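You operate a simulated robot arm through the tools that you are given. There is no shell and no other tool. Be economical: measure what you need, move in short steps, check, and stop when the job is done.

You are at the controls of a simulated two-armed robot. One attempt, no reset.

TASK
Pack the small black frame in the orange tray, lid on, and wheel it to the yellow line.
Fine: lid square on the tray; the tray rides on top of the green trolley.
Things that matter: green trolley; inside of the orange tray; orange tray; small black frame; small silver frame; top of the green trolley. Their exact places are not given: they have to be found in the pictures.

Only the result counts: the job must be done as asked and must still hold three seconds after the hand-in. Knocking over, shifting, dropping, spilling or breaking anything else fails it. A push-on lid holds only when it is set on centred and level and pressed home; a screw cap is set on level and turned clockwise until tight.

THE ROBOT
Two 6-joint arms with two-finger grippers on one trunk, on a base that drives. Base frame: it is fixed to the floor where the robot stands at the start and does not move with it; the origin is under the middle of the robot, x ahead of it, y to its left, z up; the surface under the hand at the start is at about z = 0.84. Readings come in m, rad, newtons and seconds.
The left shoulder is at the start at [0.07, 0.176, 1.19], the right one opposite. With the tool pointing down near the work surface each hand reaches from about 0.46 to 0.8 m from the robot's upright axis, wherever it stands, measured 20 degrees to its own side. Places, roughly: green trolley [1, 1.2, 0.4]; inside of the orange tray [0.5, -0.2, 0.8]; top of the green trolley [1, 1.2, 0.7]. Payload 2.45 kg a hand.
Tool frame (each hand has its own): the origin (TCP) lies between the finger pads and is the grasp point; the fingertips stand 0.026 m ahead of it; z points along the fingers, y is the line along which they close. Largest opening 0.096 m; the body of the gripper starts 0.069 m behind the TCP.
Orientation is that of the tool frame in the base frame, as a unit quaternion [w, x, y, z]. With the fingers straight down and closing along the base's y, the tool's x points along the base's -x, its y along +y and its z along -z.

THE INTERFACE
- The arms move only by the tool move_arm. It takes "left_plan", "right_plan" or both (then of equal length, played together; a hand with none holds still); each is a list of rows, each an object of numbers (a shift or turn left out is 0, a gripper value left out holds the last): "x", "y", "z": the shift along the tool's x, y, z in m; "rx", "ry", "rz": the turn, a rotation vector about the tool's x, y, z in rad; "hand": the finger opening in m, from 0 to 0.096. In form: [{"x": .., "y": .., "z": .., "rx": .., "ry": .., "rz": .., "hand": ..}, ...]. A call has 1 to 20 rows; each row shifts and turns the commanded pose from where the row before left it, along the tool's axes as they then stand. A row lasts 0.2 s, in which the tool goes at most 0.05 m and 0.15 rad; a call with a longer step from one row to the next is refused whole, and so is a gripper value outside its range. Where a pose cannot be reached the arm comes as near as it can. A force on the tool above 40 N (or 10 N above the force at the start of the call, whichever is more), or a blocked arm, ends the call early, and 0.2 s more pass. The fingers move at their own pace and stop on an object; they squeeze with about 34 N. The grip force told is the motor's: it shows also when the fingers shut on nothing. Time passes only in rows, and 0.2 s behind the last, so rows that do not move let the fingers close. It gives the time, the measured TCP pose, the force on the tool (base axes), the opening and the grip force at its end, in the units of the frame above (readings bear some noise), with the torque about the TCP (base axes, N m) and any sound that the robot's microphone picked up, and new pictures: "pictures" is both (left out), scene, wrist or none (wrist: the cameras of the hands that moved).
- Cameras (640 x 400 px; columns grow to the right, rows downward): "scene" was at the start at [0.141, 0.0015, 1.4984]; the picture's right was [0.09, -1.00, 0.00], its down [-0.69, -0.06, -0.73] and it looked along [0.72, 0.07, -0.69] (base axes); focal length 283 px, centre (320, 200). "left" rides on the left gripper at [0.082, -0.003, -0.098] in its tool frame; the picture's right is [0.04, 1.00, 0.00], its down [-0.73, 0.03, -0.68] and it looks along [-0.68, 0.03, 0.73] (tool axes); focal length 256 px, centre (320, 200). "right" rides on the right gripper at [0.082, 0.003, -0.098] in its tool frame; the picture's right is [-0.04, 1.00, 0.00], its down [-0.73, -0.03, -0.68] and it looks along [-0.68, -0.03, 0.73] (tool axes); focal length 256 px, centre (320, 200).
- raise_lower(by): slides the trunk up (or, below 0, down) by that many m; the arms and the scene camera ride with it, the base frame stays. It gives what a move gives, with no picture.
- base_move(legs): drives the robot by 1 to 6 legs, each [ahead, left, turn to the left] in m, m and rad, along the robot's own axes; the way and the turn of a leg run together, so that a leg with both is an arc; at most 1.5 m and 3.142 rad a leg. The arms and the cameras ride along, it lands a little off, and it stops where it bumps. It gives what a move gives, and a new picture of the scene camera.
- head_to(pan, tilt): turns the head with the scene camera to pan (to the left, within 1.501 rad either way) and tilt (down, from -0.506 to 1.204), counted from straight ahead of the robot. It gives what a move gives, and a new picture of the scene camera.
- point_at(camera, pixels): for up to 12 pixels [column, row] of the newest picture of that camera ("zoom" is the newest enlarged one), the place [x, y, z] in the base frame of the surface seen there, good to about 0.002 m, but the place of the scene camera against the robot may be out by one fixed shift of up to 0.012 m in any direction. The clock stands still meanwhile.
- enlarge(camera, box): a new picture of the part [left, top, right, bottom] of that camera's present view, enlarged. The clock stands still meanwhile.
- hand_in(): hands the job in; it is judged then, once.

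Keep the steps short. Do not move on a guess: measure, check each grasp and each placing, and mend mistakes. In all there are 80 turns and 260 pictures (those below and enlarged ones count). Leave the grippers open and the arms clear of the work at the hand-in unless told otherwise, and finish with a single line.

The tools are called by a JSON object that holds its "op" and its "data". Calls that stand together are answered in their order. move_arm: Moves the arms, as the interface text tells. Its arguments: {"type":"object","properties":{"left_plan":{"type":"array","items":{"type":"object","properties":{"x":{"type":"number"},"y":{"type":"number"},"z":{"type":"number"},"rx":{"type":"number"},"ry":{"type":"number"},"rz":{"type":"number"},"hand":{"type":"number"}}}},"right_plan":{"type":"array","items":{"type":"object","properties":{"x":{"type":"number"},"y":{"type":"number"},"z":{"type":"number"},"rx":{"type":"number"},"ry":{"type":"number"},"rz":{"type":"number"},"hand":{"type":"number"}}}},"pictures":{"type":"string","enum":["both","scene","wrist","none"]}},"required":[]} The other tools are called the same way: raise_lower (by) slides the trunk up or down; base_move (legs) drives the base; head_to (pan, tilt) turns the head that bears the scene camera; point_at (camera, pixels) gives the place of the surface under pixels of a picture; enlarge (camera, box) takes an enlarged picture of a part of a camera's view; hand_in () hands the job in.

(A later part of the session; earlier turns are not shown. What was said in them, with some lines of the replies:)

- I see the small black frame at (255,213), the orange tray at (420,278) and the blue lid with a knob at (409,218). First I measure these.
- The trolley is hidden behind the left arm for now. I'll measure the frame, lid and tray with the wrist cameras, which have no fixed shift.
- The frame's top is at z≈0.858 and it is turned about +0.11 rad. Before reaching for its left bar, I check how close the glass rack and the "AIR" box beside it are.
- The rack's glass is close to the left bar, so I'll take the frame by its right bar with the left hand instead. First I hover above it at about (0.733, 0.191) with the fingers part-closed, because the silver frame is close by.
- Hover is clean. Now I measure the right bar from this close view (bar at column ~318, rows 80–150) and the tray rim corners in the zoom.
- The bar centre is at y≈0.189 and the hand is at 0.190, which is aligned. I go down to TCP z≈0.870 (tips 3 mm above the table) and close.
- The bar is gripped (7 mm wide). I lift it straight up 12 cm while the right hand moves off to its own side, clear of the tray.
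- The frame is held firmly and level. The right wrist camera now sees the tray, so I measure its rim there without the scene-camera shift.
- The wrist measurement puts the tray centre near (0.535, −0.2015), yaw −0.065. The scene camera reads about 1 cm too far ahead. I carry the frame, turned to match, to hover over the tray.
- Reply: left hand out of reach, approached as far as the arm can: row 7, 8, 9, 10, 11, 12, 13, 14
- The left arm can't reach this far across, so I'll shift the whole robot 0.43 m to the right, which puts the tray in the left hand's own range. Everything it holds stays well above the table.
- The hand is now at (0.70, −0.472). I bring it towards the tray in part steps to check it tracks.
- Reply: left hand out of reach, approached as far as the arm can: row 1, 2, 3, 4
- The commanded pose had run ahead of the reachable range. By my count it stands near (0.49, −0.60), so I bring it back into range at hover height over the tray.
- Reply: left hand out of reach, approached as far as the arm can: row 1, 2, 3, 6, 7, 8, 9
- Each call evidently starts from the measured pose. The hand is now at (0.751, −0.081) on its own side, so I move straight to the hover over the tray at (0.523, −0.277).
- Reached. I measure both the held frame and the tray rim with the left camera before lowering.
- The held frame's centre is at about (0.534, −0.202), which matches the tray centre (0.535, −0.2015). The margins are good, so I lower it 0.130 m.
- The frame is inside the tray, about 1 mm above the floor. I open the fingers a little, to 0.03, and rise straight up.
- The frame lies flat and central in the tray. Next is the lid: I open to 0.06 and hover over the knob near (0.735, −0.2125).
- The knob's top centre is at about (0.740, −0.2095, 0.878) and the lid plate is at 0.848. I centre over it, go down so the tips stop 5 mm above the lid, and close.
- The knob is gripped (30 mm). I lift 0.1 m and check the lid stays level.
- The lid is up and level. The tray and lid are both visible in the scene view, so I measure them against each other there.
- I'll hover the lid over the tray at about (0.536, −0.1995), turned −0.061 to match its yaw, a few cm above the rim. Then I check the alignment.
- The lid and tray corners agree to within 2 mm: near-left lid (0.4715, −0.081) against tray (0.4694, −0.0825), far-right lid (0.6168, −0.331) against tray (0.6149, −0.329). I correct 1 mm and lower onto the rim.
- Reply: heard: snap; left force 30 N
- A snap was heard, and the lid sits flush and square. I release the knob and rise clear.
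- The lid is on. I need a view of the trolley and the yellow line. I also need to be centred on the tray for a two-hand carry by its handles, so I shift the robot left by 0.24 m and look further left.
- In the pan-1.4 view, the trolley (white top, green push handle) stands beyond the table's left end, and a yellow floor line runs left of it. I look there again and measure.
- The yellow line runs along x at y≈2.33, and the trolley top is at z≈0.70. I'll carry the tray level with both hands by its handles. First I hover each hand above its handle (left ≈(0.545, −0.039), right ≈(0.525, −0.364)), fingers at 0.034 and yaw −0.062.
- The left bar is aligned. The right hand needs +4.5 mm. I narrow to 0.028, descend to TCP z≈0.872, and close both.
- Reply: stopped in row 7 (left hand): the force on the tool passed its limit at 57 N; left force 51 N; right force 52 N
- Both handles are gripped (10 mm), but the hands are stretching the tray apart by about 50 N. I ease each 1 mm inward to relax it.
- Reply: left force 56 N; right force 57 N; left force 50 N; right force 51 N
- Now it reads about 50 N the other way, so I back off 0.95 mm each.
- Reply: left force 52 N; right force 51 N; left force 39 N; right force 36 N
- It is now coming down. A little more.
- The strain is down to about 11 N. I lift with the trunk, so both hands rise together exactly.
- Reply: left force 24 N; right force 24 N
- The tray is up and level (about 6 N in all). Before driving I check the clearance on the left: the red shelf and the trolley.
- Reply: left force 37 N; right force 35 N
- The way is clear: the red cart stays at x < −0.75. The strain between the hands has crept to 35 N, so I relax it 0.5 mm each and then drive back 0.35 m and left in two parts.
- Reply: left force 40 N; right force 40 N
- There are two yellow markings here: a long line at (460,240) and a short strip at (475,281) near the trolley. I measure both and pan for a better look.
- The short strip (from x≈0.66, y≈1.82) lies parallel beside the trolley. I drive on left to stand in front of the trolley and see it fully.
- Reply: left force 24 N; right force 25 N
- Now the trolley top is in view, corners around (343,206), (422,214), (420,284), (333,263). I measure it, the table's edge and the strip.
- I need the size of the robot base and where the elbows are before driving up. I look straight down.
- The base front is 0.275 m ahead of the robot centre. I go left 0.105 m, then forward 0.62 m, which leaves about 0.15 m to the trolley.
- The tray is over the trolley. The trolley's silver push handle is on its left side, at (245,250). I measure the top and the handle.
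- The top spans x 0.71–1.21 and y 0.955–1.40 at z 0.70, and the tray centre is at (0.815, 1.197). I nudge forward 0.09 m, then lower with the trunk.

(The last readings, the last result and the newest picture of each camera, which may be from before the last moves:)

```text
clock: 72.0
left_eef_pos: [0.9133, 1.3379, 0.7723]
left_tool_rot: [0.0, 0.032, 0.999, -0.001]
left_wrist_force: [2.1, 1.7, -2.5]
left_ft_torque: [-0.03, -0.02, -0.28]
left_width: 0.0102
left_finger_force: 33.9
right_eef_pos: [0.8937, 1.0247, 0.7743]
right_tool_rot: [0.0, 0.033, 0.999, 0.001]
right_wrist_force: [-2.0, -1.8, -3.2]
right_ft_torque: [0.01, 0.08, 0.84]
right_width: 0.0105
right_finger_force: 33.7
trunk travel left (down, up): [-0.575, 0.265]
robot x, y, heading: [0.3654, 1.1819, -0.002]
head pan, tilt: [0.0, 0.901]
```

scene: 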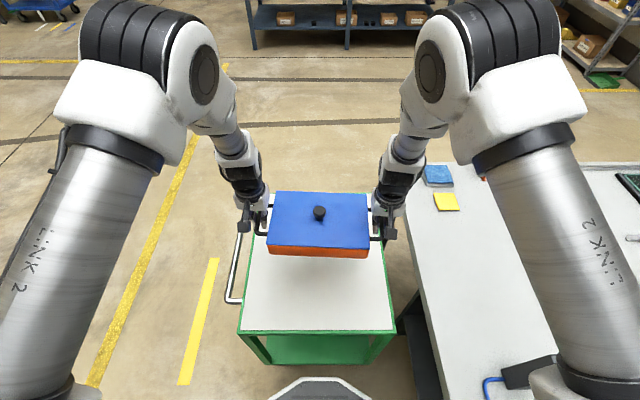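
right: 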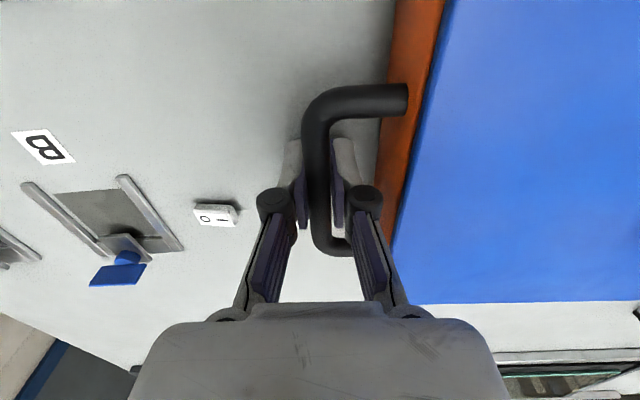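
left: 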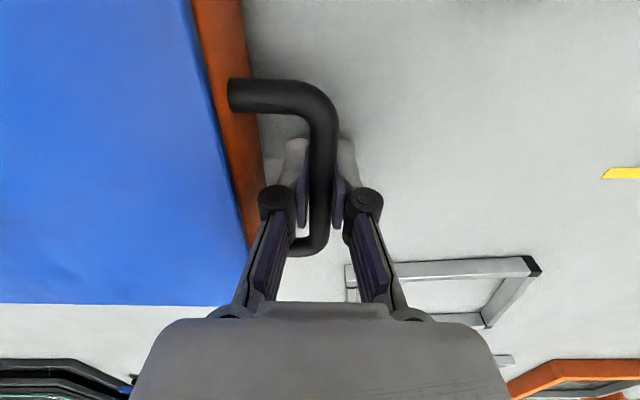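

The tray bottom is about 4 cm above the top. I lower 0.036 and then by small amounts, watching the force.

{"op": "raise_lower", "data": {"by": -0.036}}

{"op": "raise_lower", "data": {"by": -0.004}}

```text
clock: 72.8
left_eef_pos: [0.914, 1.3388, 0.7349]
left_tool_rot: [0.0, 0.032, 0.999, -0.001]
left_wrist_force: [2.1, 2.4, -3.1]
left_ft_torque: [-0.03, 0.05, -0.3]
left_width: 0.01
left_finger_force: 34.0
right_eef_pos: [0.8934, 1.0217, 0.7384]
right_tool_rot: [-0.001, 0.033, 0.999, 0.0]
right_wrist_force: [-2.7, -1.4, -2.9]
right_ft_torque: [0.03, -0.04, 0.82]
right_width: 0.0103
right_finger_force: 34.5
trunk travel left (down, up): [-0.539, 0.301]
robot x, y, heading: [0.366, 1.177, -0.001]
head pan, tilt: [0.0, 0.901]
```

```text
clock: 73.4
left_eef_pos: [0.9152, 1.3396, 0.7318]
left_tool_rot: [0.0, 0.032, 0.999, -0.002]
left_wrist_force: [3.3, 2.1, 2.2]
left_ft_torque: [-0.06, 0.16, -0.35]
left_width: 0.01
left_finger_force: 34.1
right_eef_pos: [0.8938, 1.0242, 0.7346]
right_tool_rot: [0.0, 0.032, 0.999, 0.0]
right_wrist_force: [-1.0, -2.7, -2.3]
right_ft_torque: [-0.01, -0.27, 0.81]
right_width: 0.0107
right_finger_force: 33.5
trunk travel left (down, up): [-0.535, 0.305]
robot x, y, heading: [0.3683, 1.1823, -0.003]
head pan, tilt: [0.0, 0.901]
```

Left side has contact; the right is still carrying. I lower a further 1.5 mm.

{"op": "raise_lower", "data": {"by": -0.0015}}

{"op": "enlarge", "data": {"camera": "right", "box": [0, 0, 640, 400]}}

```text
clock: 73.9
left_eef_pos: [0.9132, 1.3395, 0.7321]
left_tool_rot: [0.002, 0.033, 0.999, -0.001]
left_wrist_force: [4.5, 5.4, 16.7]
left_ft_torque: [0.03, 0.71, -0.33]
left_width: 0.0103
left_finger_force: 34.1
right_eef_pos: [0.8939, 1.0231, 0.7327]
right_tool_rot: [0.002, 0.033, 0.999, 0.0]
right_wrist_force: [3.2, -4.0, 6.9]
right_ft_torque: [0.01, 0.84, 0.84]
right_width: 0.0107
right_finger_force: 33.9
trunk travel left (down, up): [-0.534, 0.306]
robot x, y, heading: [0.3691, 1.183, -0.004]
head pan, tilt: [0.0, 0.901]
```

```text
1.00 times, centred on (320, 200) of right (not enlarged: the box is as wide or as high as the picture)
```

zoom: 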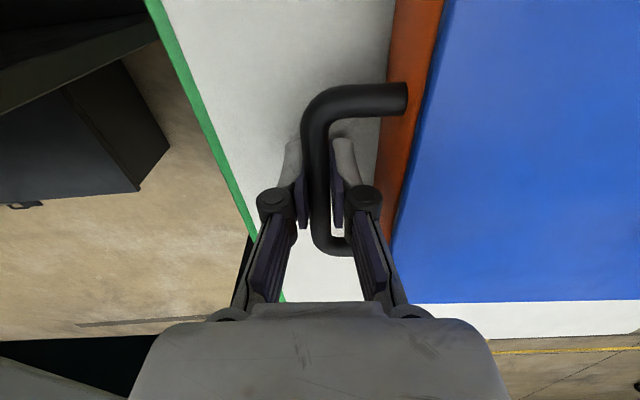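

Both sides are supported now. I open both hands slightly (0.026) and rise straight up together.

{"op": "move_arm", "data": {"left_plan": [{"hand": 0.026}, {}, {"z": -0.02}, {"z": -0.03}, {"z": -0.04}, {"z": -0.04}, {}], "right_plan": [{"hand": 0.026}, {}, {"z": -0.02}, {"z": -0.03}, {"z": -0.04}, {"z": -0.04}, {}]}}

```text
clock: 75.5
left_eef_pos: [0.9138, 1.3374, 0.8591]
left_tool_rot: [-0.001, 0.032, 0.999, -0.001]
left_wrist_force: [-0.7, -0.7, -0.1]
left_ft_torque: [-0.02, -0.01, 0.0]
left_width: 0.026
left_finger_force: 0.1
right_eef_pos: [0.8934, 1.021, 0.8611]
right_tool_rot: [-0.001, 0.032, 0.999, 0.0]
right_wrist_force: [-0.2, -0.5, -0.2]
right_ft_torque: [-0.02, 0.05, 0.04]
right_width: 0.0258
right_finger_force: 0.0
trunk travel left (down, up): [-0.534, 0.306]
robot x, y, heading: [0.3661, 1.1848, -0.011]
head pan, tilt: [0.0, 0.901]
```

scene: 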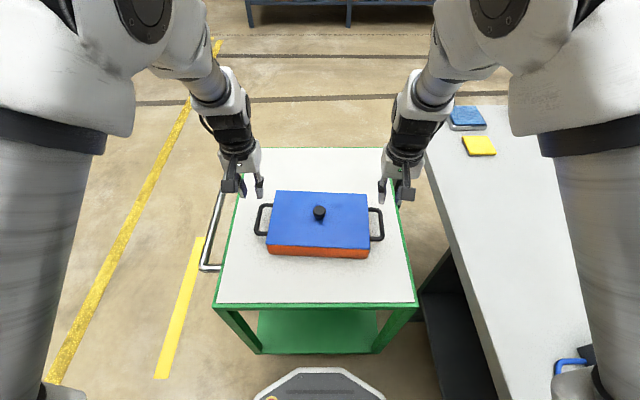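
right: 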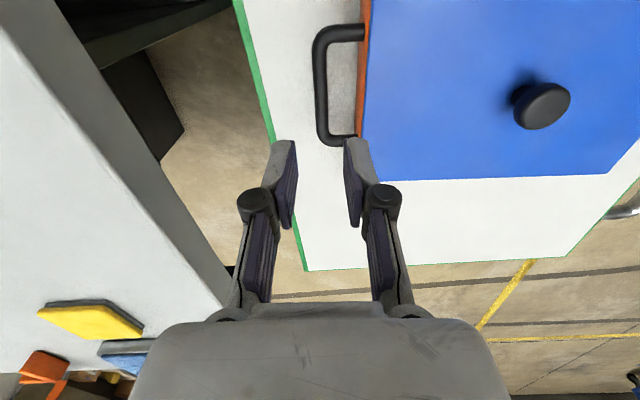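
left: 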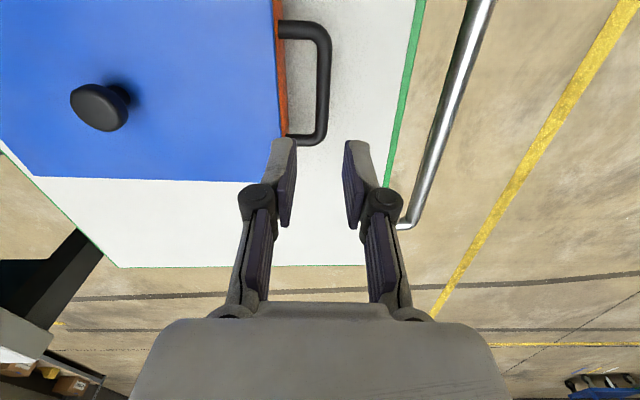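

The tray sits on the trolley, lid square. Now the left hand goes for the trolley's silver handle, and I measure it in the left camera.

{"op": "point_at", "data": {"camera": "left", "pixels": [[480, 20], [463, 70], [443, 120], [422, 175], [408, 213], [402, 226], [410, 60], [398, 130], [345, 265]]}}

{"op": "point_at", "data": {"camera": "scene", "pixels": [[218, 302], [413, 302], [207, 240], [202, 268], [220, 200], [180, 300], [320, 214]]}}

```text
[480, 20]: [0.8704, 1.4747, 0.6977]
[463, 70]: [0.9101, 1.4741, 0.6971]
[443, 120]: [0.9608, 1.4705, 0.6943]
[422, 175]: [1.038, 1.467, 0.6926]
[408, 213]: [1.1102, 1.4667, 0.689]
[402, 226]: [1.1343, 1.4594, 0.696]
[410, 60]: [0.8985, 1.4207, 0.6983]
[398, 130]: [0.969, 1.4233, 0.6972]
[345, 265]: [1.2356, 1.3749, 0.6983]
```

```text
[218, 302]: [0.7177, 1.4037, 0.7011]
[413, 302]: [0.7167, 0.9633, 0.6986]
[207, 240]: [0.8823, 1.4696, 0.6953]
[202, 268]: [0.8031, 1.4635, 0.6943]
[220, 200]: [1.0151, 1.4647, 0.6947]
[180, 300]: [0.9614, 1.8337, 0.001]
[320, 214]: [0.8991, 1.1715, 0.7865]
```

The bar is at y≈1.471, z≈0.69, and trolley mid-length is x≈0.965. I move the left hand to hover over it with 0.04 opening, and raise the right hand further clear.

{"op": "move_arm", "data": {"left_plan": [{"rz": -0.035, "hand": 0.04}, {"x": -0.01175, "y": 0.0339}, {"x": -0.01175, "y": 0.0339}, {"x": -0.01175, "y": 0.0339}, {"x": -0.01175, "y": 0.0339}, {"z": 0.03}, {"z": 0.03}, {}], "right_plan": [{}, {"z": -0.03}, {"z": -0.03}, {"z": -0.03}, {"z": -0.03}, {}, {}, {}], "pictures": "wrist"}}

{"op": "point_at", "data": {"camera": "left", "pixels": [[322, 40], [322, 80], [322, 120], [322, 150], [322, 200]]}}

```text
clock: 77.3
left_eef_pos: [0.9647, 1.4731, 0.8]
left_tool_rot: [0.0, 0.015, 1.0, 0.001]
left_wrist_force: [-0.3, -0.5, 0.8]
left_ft_torque: [0.02, -0.02, -0.03]
left_width: 0.0402
left_finger_force: 0.1
right_eef_pos: [0.8928, 1.0223, 0.9806]
right_tool_rot: [0.0, 0.033, 0.999, 0.0]
right_wrist_force: [0.2, -0.3, -0.2]
right_ft_torque: [0.01, -0.02, -0.01]
right_width: 0.0259
right_finger_force: 0.0
trunk travel left (down, up): [-0.534, 0.306]
robot x, y, heading: [0.3685, 1.1825, 0.002]
head pan, tilt: [0.0, 0.901]
```

right: 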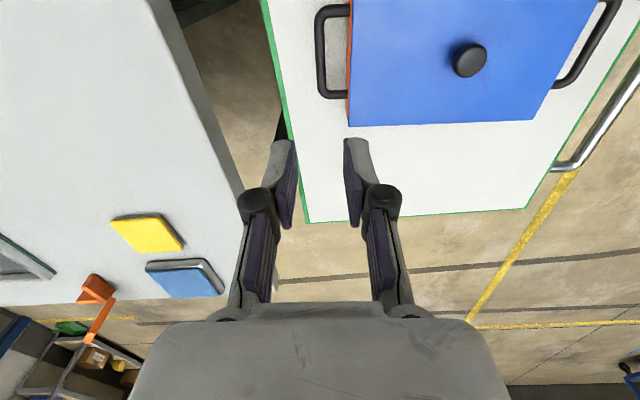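
left: 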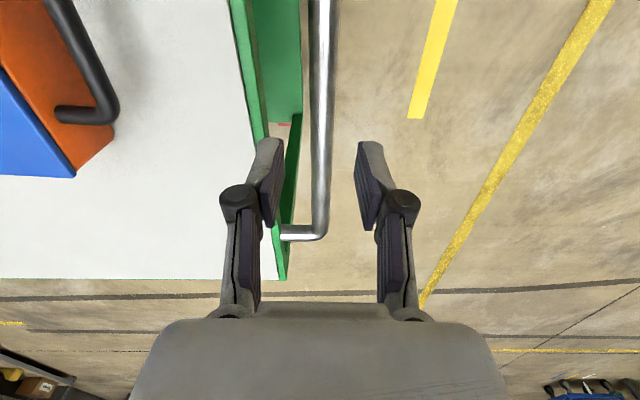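

```text
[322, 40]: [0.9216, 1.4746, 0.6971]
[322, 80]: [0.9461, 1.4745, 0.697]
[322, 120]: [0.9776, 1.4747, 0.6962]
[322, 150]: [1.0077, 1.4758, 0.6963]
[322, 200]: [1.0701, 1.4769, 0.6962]
```

The bar centre is at y≈1.474 and the hand is aligned at 1.473. I go down 0.11 so the bar lies between the pads, and close.

{"op": "move_arm", "data": {"left_plan": [{"z": 0.03}, {"z": 0.03}, {"z": 0.03}, {"z": 0.02}, {}, {"hand": 0.0}, {}, {}], "pictures": "wrist"}}

```text
clock: 79.1
left_eef_pos: [0.9643, 1.4738, 0.6906]
left_tool_rot: [0.001, 0.014, 1.0, -0.001]
left_wrist_force: [3.0, 14.0, 7.3]
left_ft_torque: [0.11, -0.15, 1.27]
left_width: 0.0212
left_finger_force: 44.9
right_eef_pos: [0.8916, 1.024, 0.9819]
right_tool_rot: [0.0, 0.032, 0.999, 0.0]
right_wrist_force: [-0.9, -0.5, -0.9]
right_ft_torque: [-0.02, -0.03, -0.04]
right_width: 0.0259
right_finger_force: 0.1
trunk travel left (down, up): [-0.534, 0.306]
robot x, y, heading: [0.3624, 1.1762, -0.005]
head pan, tilt: [0.0, 0.901]
```

left: 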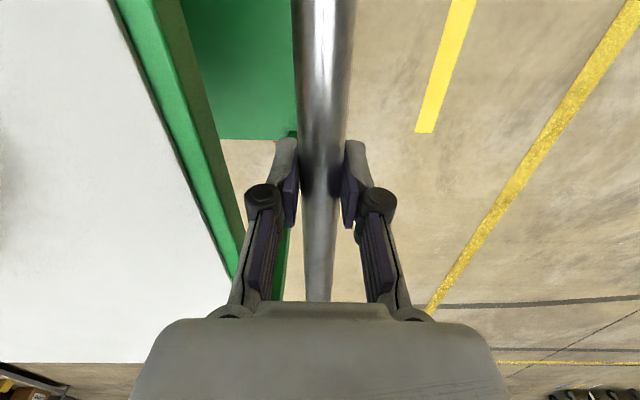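

The handle is gripped (21 mm bar). I pull gently: a first 0.1 m strafe to the left to see how the trolley follows.

{"op": "base_move", "data": {"legs": [[0, 0.1, 0]]}}

```text
clock: 80.2
left_eef_pos: [0.9654, 1.5707, 0.6904]
left_tool_rot: [0.0, 0.015, 1.0, 0.0]
left_wrist_force: [0.7, -4.4, 4.8]
left_ft_torque: [0.31, 0.43, 1.23]
left_width: 0.0213
left_finger_force: 45.4
right_eef_pos: [0.8925, 1.1201, 0.9821]
right_tool_rot: [0.0, 0.033, 0.999, 0.0]
right_wrist_force: [-0.6, 0.7, 0.8]
right_ft_torque: [-0.02, -0.01, 0.02]
right_width: 0.0258
right_finger_force: 0.0
trunk travel left (down, up): [-0.534, 0.306]
robot x, y, heading: [0.3642, 1.2792, -0.005]
head pan, tilt: [0.0, 0.901]
```

scene: 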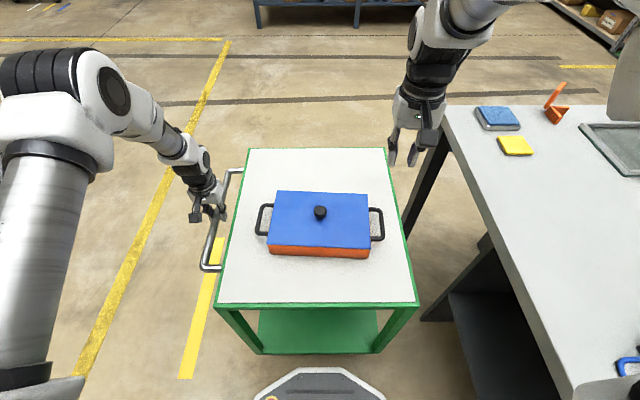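

The trolley follows smoothly with the tray in place. I pull on by 0.35 m and then measure against the strip.

{"op": "base_move", "data": {"legs": [[0, 0.35, 0.004]]}}

{"op": "enlarge", "data": {"camera": "scene", "box": [160, 120, 460, 400]}}

```text
clock: 82.5
left_eef_pos: [0.9656, 1.9326, 0.6916]
left_tool_rot: [0.0, 0.011, 1.0, 0.001]
left_wrist_force: [25.1, 0.7, 11.3]
left_ft_torque: [0.28, -0.78, 1.26]
left_width: 0.0208
left_finger_force: 45.4
right_eef_pos: [0.8963, 1.4795, 0.9806]
right_tool_rot: [0.0, 0.028, 1.0, 0.0]
right_wrist_force: [0.1, -0.2, 0.1]
right_ft_torque: [-0.03, 0.02, 0.03]
right_width: 0.0261
right_finger_force: 0.1
trunk travel left (down, up): [-0.534, 0.306]
robot x, y, heading: [0.3677, 1.6349, 0.002]
head pan, tilt: [0.0, 0.901]
```

scene: 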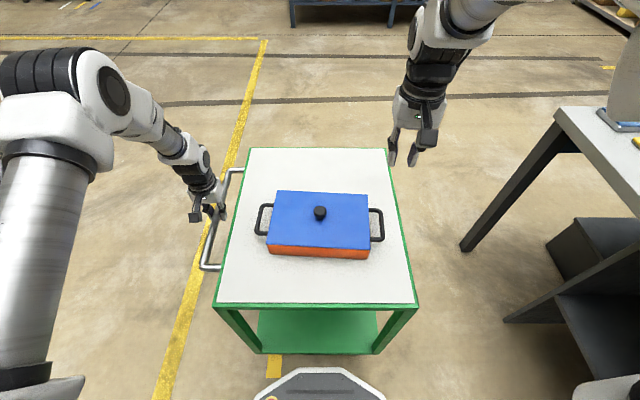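

```text
1.43 times, centred on (310, 260) of scene
```

zoom: 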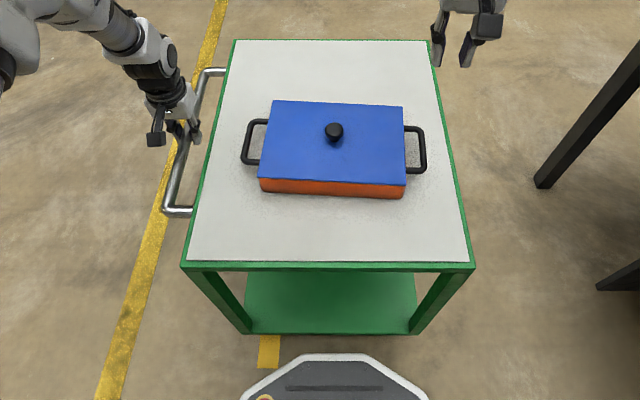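

The trolley's leading edge is now just over the strip, which shows at (275,366) under its left part. I measure where the strip lies under the trolley.

{"op": "point_at", "data": {"camera": "scene", "pixels": [[268, 374], [275, 366], [282, 366], [267, 360], [218, 302], [414, 302], [252, 152], [384, 152], [207, 268]]}}

{"op": "enlarge", "data": {"camera": "left", "box": [0, 0, 640, 400]}}

```text
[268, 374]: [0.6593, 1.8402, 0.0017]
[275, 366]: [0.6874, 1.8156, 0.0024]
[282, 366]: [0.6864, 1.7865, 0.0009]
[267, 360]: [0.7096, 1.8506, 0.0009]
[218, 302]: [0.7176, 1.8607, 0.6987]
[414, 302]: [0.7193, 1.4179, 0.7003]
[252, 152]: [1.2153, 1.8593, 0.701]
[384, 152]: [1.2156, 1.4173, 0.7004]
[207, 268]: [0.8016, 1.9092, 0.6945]
```

```text
1.00 times, centred on (320, 200) of left (not enlarged: the box is as wide or as high as the picture)
```

zoom: 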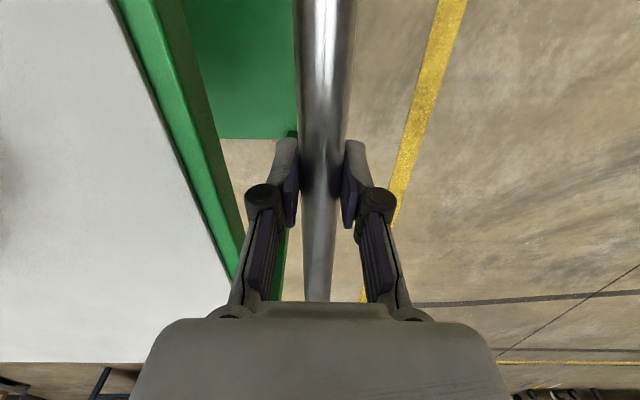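

The strip's centre is at y≈1.818 and the trolley's centre at 1.639 in the same view. I bring the trolley squarely onto the line, with another 0.16 m of pull.

{"op": "base_move", "data": {"legs": [[0, 0.16, 0]]}}

{"op": "point_at", "data": {"camera": "scene", "pixels": [[218, 302], [414, 302], [320, 214], [270, 195], [368, 197], [268, 247], [368, 250]]}}

```text
clock: 83.3
left_eef_pos: [0.964, 1.9344, 0.6909]
left_tool_rot: [0.0, 0.01, 1.0, -0.001]
left_wrist_force: [0.2, -14.3, -0.7]
left_ft_torque: [-0.44, 0.07, 1.19]
left_width: 0.021
left_finger_force: 44.6
right_eef_pos: [0.8942, 1.4878, 0.982]
right_tool_rot: [0.0, 0.029, 1.0, 0.001]
right_wrist_force: [-0.1, 0.4, 0.1]
right_ft_torque: [-0.03, 0.02, 0.01]
right_width: 0.0261
right_finger_force: 0.0
trunk travel left (down, up): [-0.534, 0.306]
robot x, y, heading: [0.3675, 1.6458, 0.004]
head pan, tilt: [0.0, 0.901]
stopped in leg 1: the force on the tool passed its limit at 80 N (the readings are from after the stop); the commanded pose is now the measured one
```

scene: 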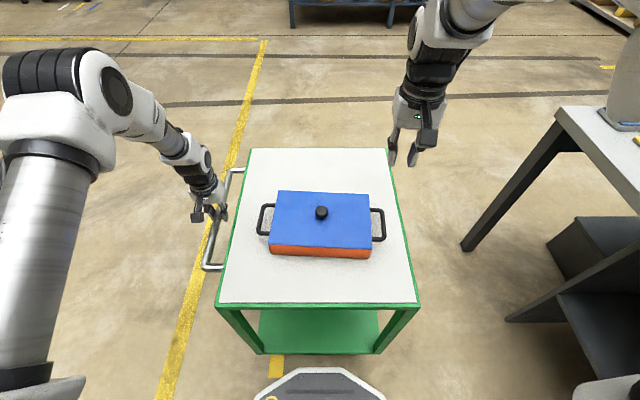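

```text
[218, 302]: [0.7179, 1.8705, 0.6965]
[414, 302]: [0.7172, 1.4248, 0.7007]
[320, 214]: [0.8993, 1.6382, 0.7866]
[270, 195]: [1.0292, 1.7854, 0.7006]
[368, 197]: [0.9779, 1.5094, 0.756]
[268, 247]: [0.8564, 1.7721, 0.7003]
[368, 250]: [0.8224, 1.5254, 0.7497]
```

The trolley came up against a hard stop here: 80 N, and it hardly moved. That means its run ends about 0.46 m from the start, with the leading edge (1.863) just past the strip (1.79–1.845). So the aim is the leading edge at the line. I ease it back 0.03 m, off the stop.

{"op": "base_move", "data": {"legs": [[0, -0.04, -0.003]]}}

{"op": "enlarge", "data": {"camera": "scene", "box": [180, 240, 420, 400]}}

```text
clock: 84.2
left_eef_pos: [0.9648, 1.8989, 0.6905]
left_tool_rot: [0.002, 0.01, 1.0, -0.003]
left_wrist_force: [-3.2, 8.1, 2.7]
left_ft_torque: [-0.32, -0.63, 0.98]
left_width: 0.021
left_finger_force: 45.0
right_eef_pos: [0.8942, 1.45, 0.9818]
right_tool_rot: [0.0, 0.031, 1.0, -0.001]
right_wrist_force: [-0.2, -0.2, 1.0]
right_ft_torque: [0.0, 0.0, 0.0]
right_width: 0.0259
right_finger_force: 0.0
trunk travel left (down, up): [-0.534, 0.306]
robot x, y, heading: [0.3642, 1.6078, 0.0]
head pan, tilt: [0.0, 0.901]
```

scene: 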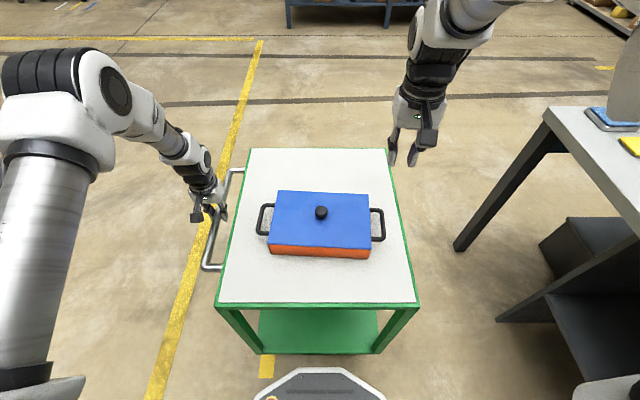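

```text
2.50 times, centred on (300, 320) of scene
```

zoom: 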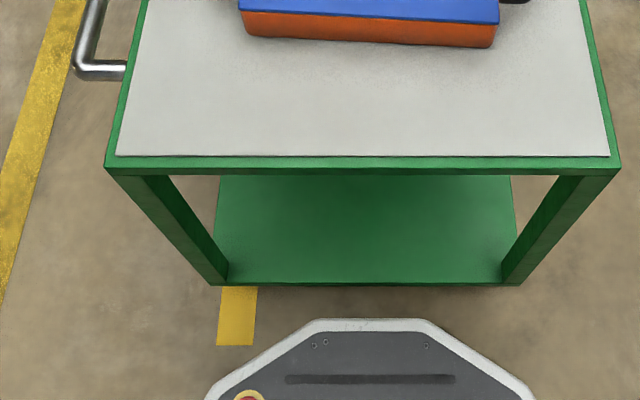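

{"op": "point_at", "data": {"camera": "zoom", "pixels": [[108, 160], [616, 160], [222, 330], [237, 330], [252, 330], [218, 282], [215, 270], [115, 120], [510, 284]]}}

```text
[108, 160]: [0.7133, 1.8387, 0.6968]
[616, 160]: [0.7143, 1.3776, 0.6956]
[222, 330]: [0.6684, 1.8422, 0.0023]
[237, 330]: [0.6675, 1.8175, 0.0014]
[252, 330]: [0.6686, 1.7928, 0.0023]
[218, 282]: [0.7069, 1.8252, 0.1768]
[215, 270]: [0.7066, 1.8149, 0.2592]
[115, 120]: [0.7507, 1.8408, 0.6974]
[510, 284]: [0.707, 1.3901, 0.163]
```

The leading edge is at y 1.839 and the strip spans 1.789–1.846, so the trolley stands at the line and square to it. I release the handle and rise.

{"op": "move_arm", "data": {"left_plan": [{"hand": 0.042}, {}, {"z": -0.02}, {"z": -0.03}, {"z": -0.04}, {"z": -0.04}, {"z": -0.04}, {}], "pictures": "both"}}

{"op": "base_move", "data": {"legs": [[-0.4, 0, 0]]}}

{"op": "enlarge", "data": {"camera": "scene", "box": [200, 100, 440, 300]}}

```text
clock: 86.0
left_eef_pos: [0.9628, 1.8977, 0.861]
left_tool_rot: [0.001, 0.009, 1.0, -0.003]
left_wrist_force: [-0.6, -0.3, 0.8]
left_ft_torque: [0.02, 0.03, 0.0]
left_width: 0.0422
left_finger_force: 0.0
right_eef_pos: [0.8953, 1.4487, 0.9813]
right_tool_rot: [0.0, 0.031, 1.0, 0.0]
right_wrist_force: [0.4, 1.0, -0.2]
right_ft_torque: [-0.02, 0.01, 0.03]
right_width: 0.0259
right_finger_force: 0.0
trunk travel left (down, up): [-0.534, 0.306]
robot x, y, heading: [0.3675, 1.6079, 0.004]
head pan, tilt: [0.0, 0.901]
```

scene: 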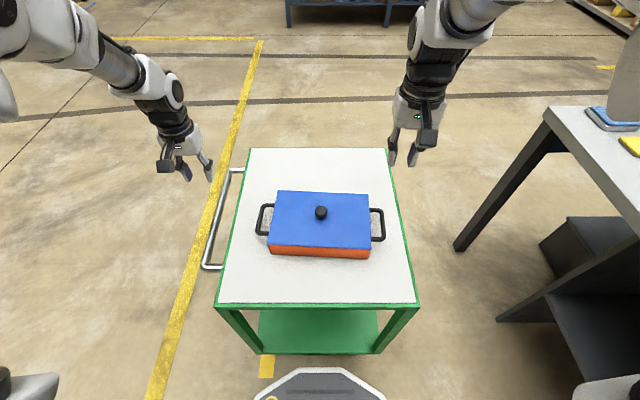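
left: 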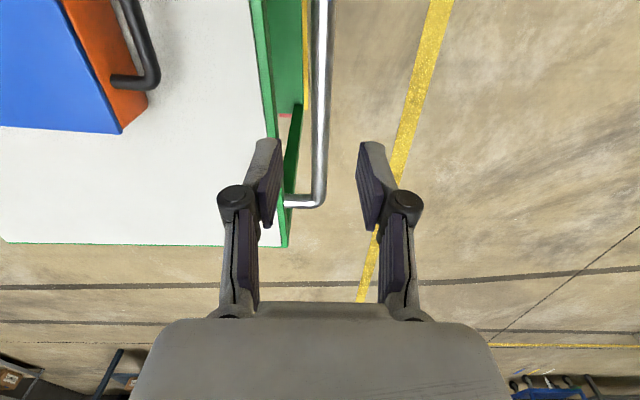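

```text
clock: 88.5
left_eef_pos: [0.5626, 1.8984, 0.8618]
left_tool_rot: [0.001, 0.008, 1.0, -0.001]
left_wrist_force: [0.0, -0.9, 0.3]
left_ft_torque: [0.01, -0.01, -0.01]
left_width: 0.0419
left_finger_force: 0.1
right_eef_pos: [0.4951, 1.4501, 0.9821]
right_tool_rot: [0.001, 0.029, 1.0, 0.0]
right_wrist_force: [-0.2, 0.9, 0.6]
right_ft_torque: [-0.01, 0.01, -0.02]
right_width: 0.0258
right_finger_force: 0.1
trunk travel left (down, up): [-0.534, 0.306]
robot x, y, heading: [-0.0353, 1.6081, 0.001]
head pan, tilt: [0.0, 0.901]
```

scene: 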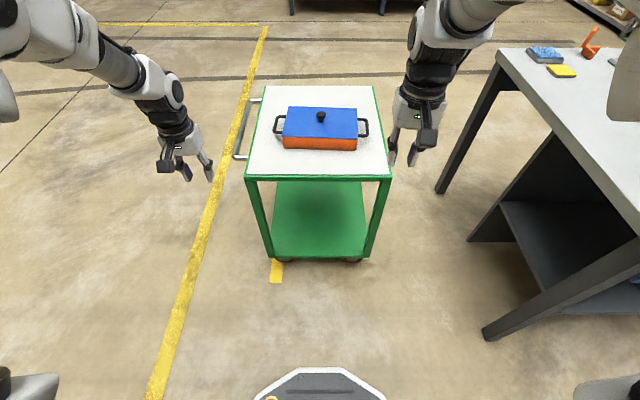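

```text
2.00 times, centred on (320, 200) of scene
```

zoom: 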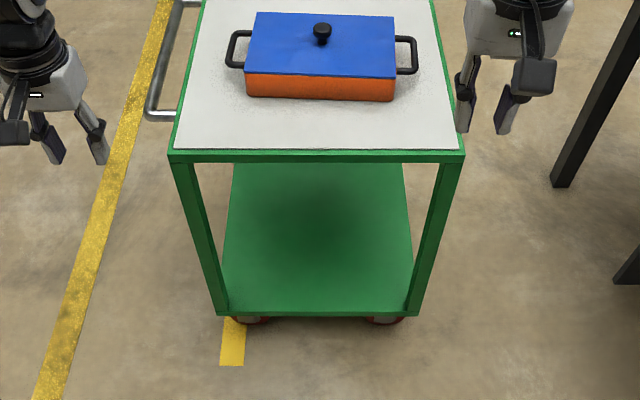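

The trolley stands at the line with its front wheels on it. The tray rides on top with the lid square, and the arms are clear. I open both grippers fully and let things settle, then look once more.

{"op": "move_arm", "data": {"left_plan": [{"hand": 0.09, "z": -0.03}, {"z": -0.03}, {}, {}], "right_plan": [{"hand": 0.09, "z": -0.03}, {"z": -0.03}, {}, {}], "pictures": "scene"}}

{"op": "point_at", "data": {"camera": "scene", "pixels": [[246, 177], [391, 177], [278, 278], [289, 108], [356, 110], [284, 134], [357, 137], [320, 117]]}}

```text
clock: 89.5
left_eef_pos: [0.5607, 1.8971, 0.9213]
left_tool_rot: [0.001, 0.009, 1.0, -0.003]
left_wrist_force: [-0.7, -0.4, 0.3]
left_ft_torque: [0.01, 0.02, 0.01]
left_width: 0.0902
left_finger_force: 0.0
right_eef_pos: [0.4964, 1.4503, 1.0413]
right_tool_rot: [0.001, 0.028, 1.0, -0.001]
right_wrist_force: [0.2, -0.7, 0.0]
right_ft_torque: [0.02, -0.02, 0.02]
right_width: 0.0902
right_finger_force: 0.1
trunk travel left (down, up): [-0.534, 0.306]
robot x, y, heading: [-0.0305, 1.6083, 0.005]
head pan, tilt: [0.0, 0.901]
```

scene: 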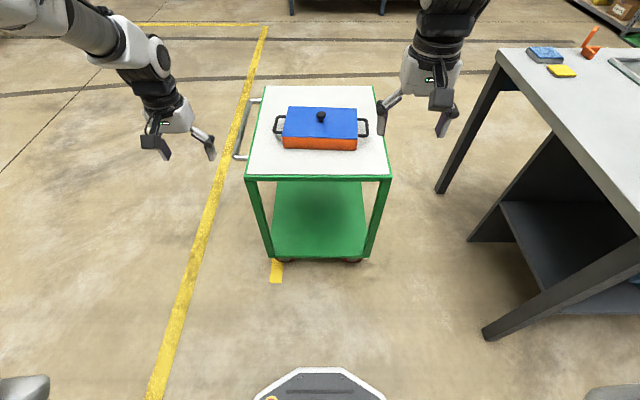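

```text
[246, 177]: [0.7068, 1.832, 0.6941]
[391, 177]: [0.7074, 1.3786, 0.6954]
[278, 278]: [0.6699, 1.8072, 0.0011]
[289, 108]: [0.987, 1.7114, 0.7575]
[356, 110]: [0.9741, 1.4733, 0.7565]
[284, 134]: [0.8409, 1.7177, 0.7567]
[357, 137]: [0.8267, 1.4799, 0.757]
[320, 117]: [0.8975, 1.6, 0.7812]
```

All is steady: the trolley's edge is at the strip, the tray is on top, and the lid is level at z≈0.757 across its corners. I hand in.

{"op": "hand_in", "data": {}}

```text
The job is handed in.
```

The small black frame is packed in the orange tray with the lid pressed on; the tray is on the green trolley, whose leading edge I parked on the short yellow strip, taking that as "the yellow line" (a longer one lies further left).
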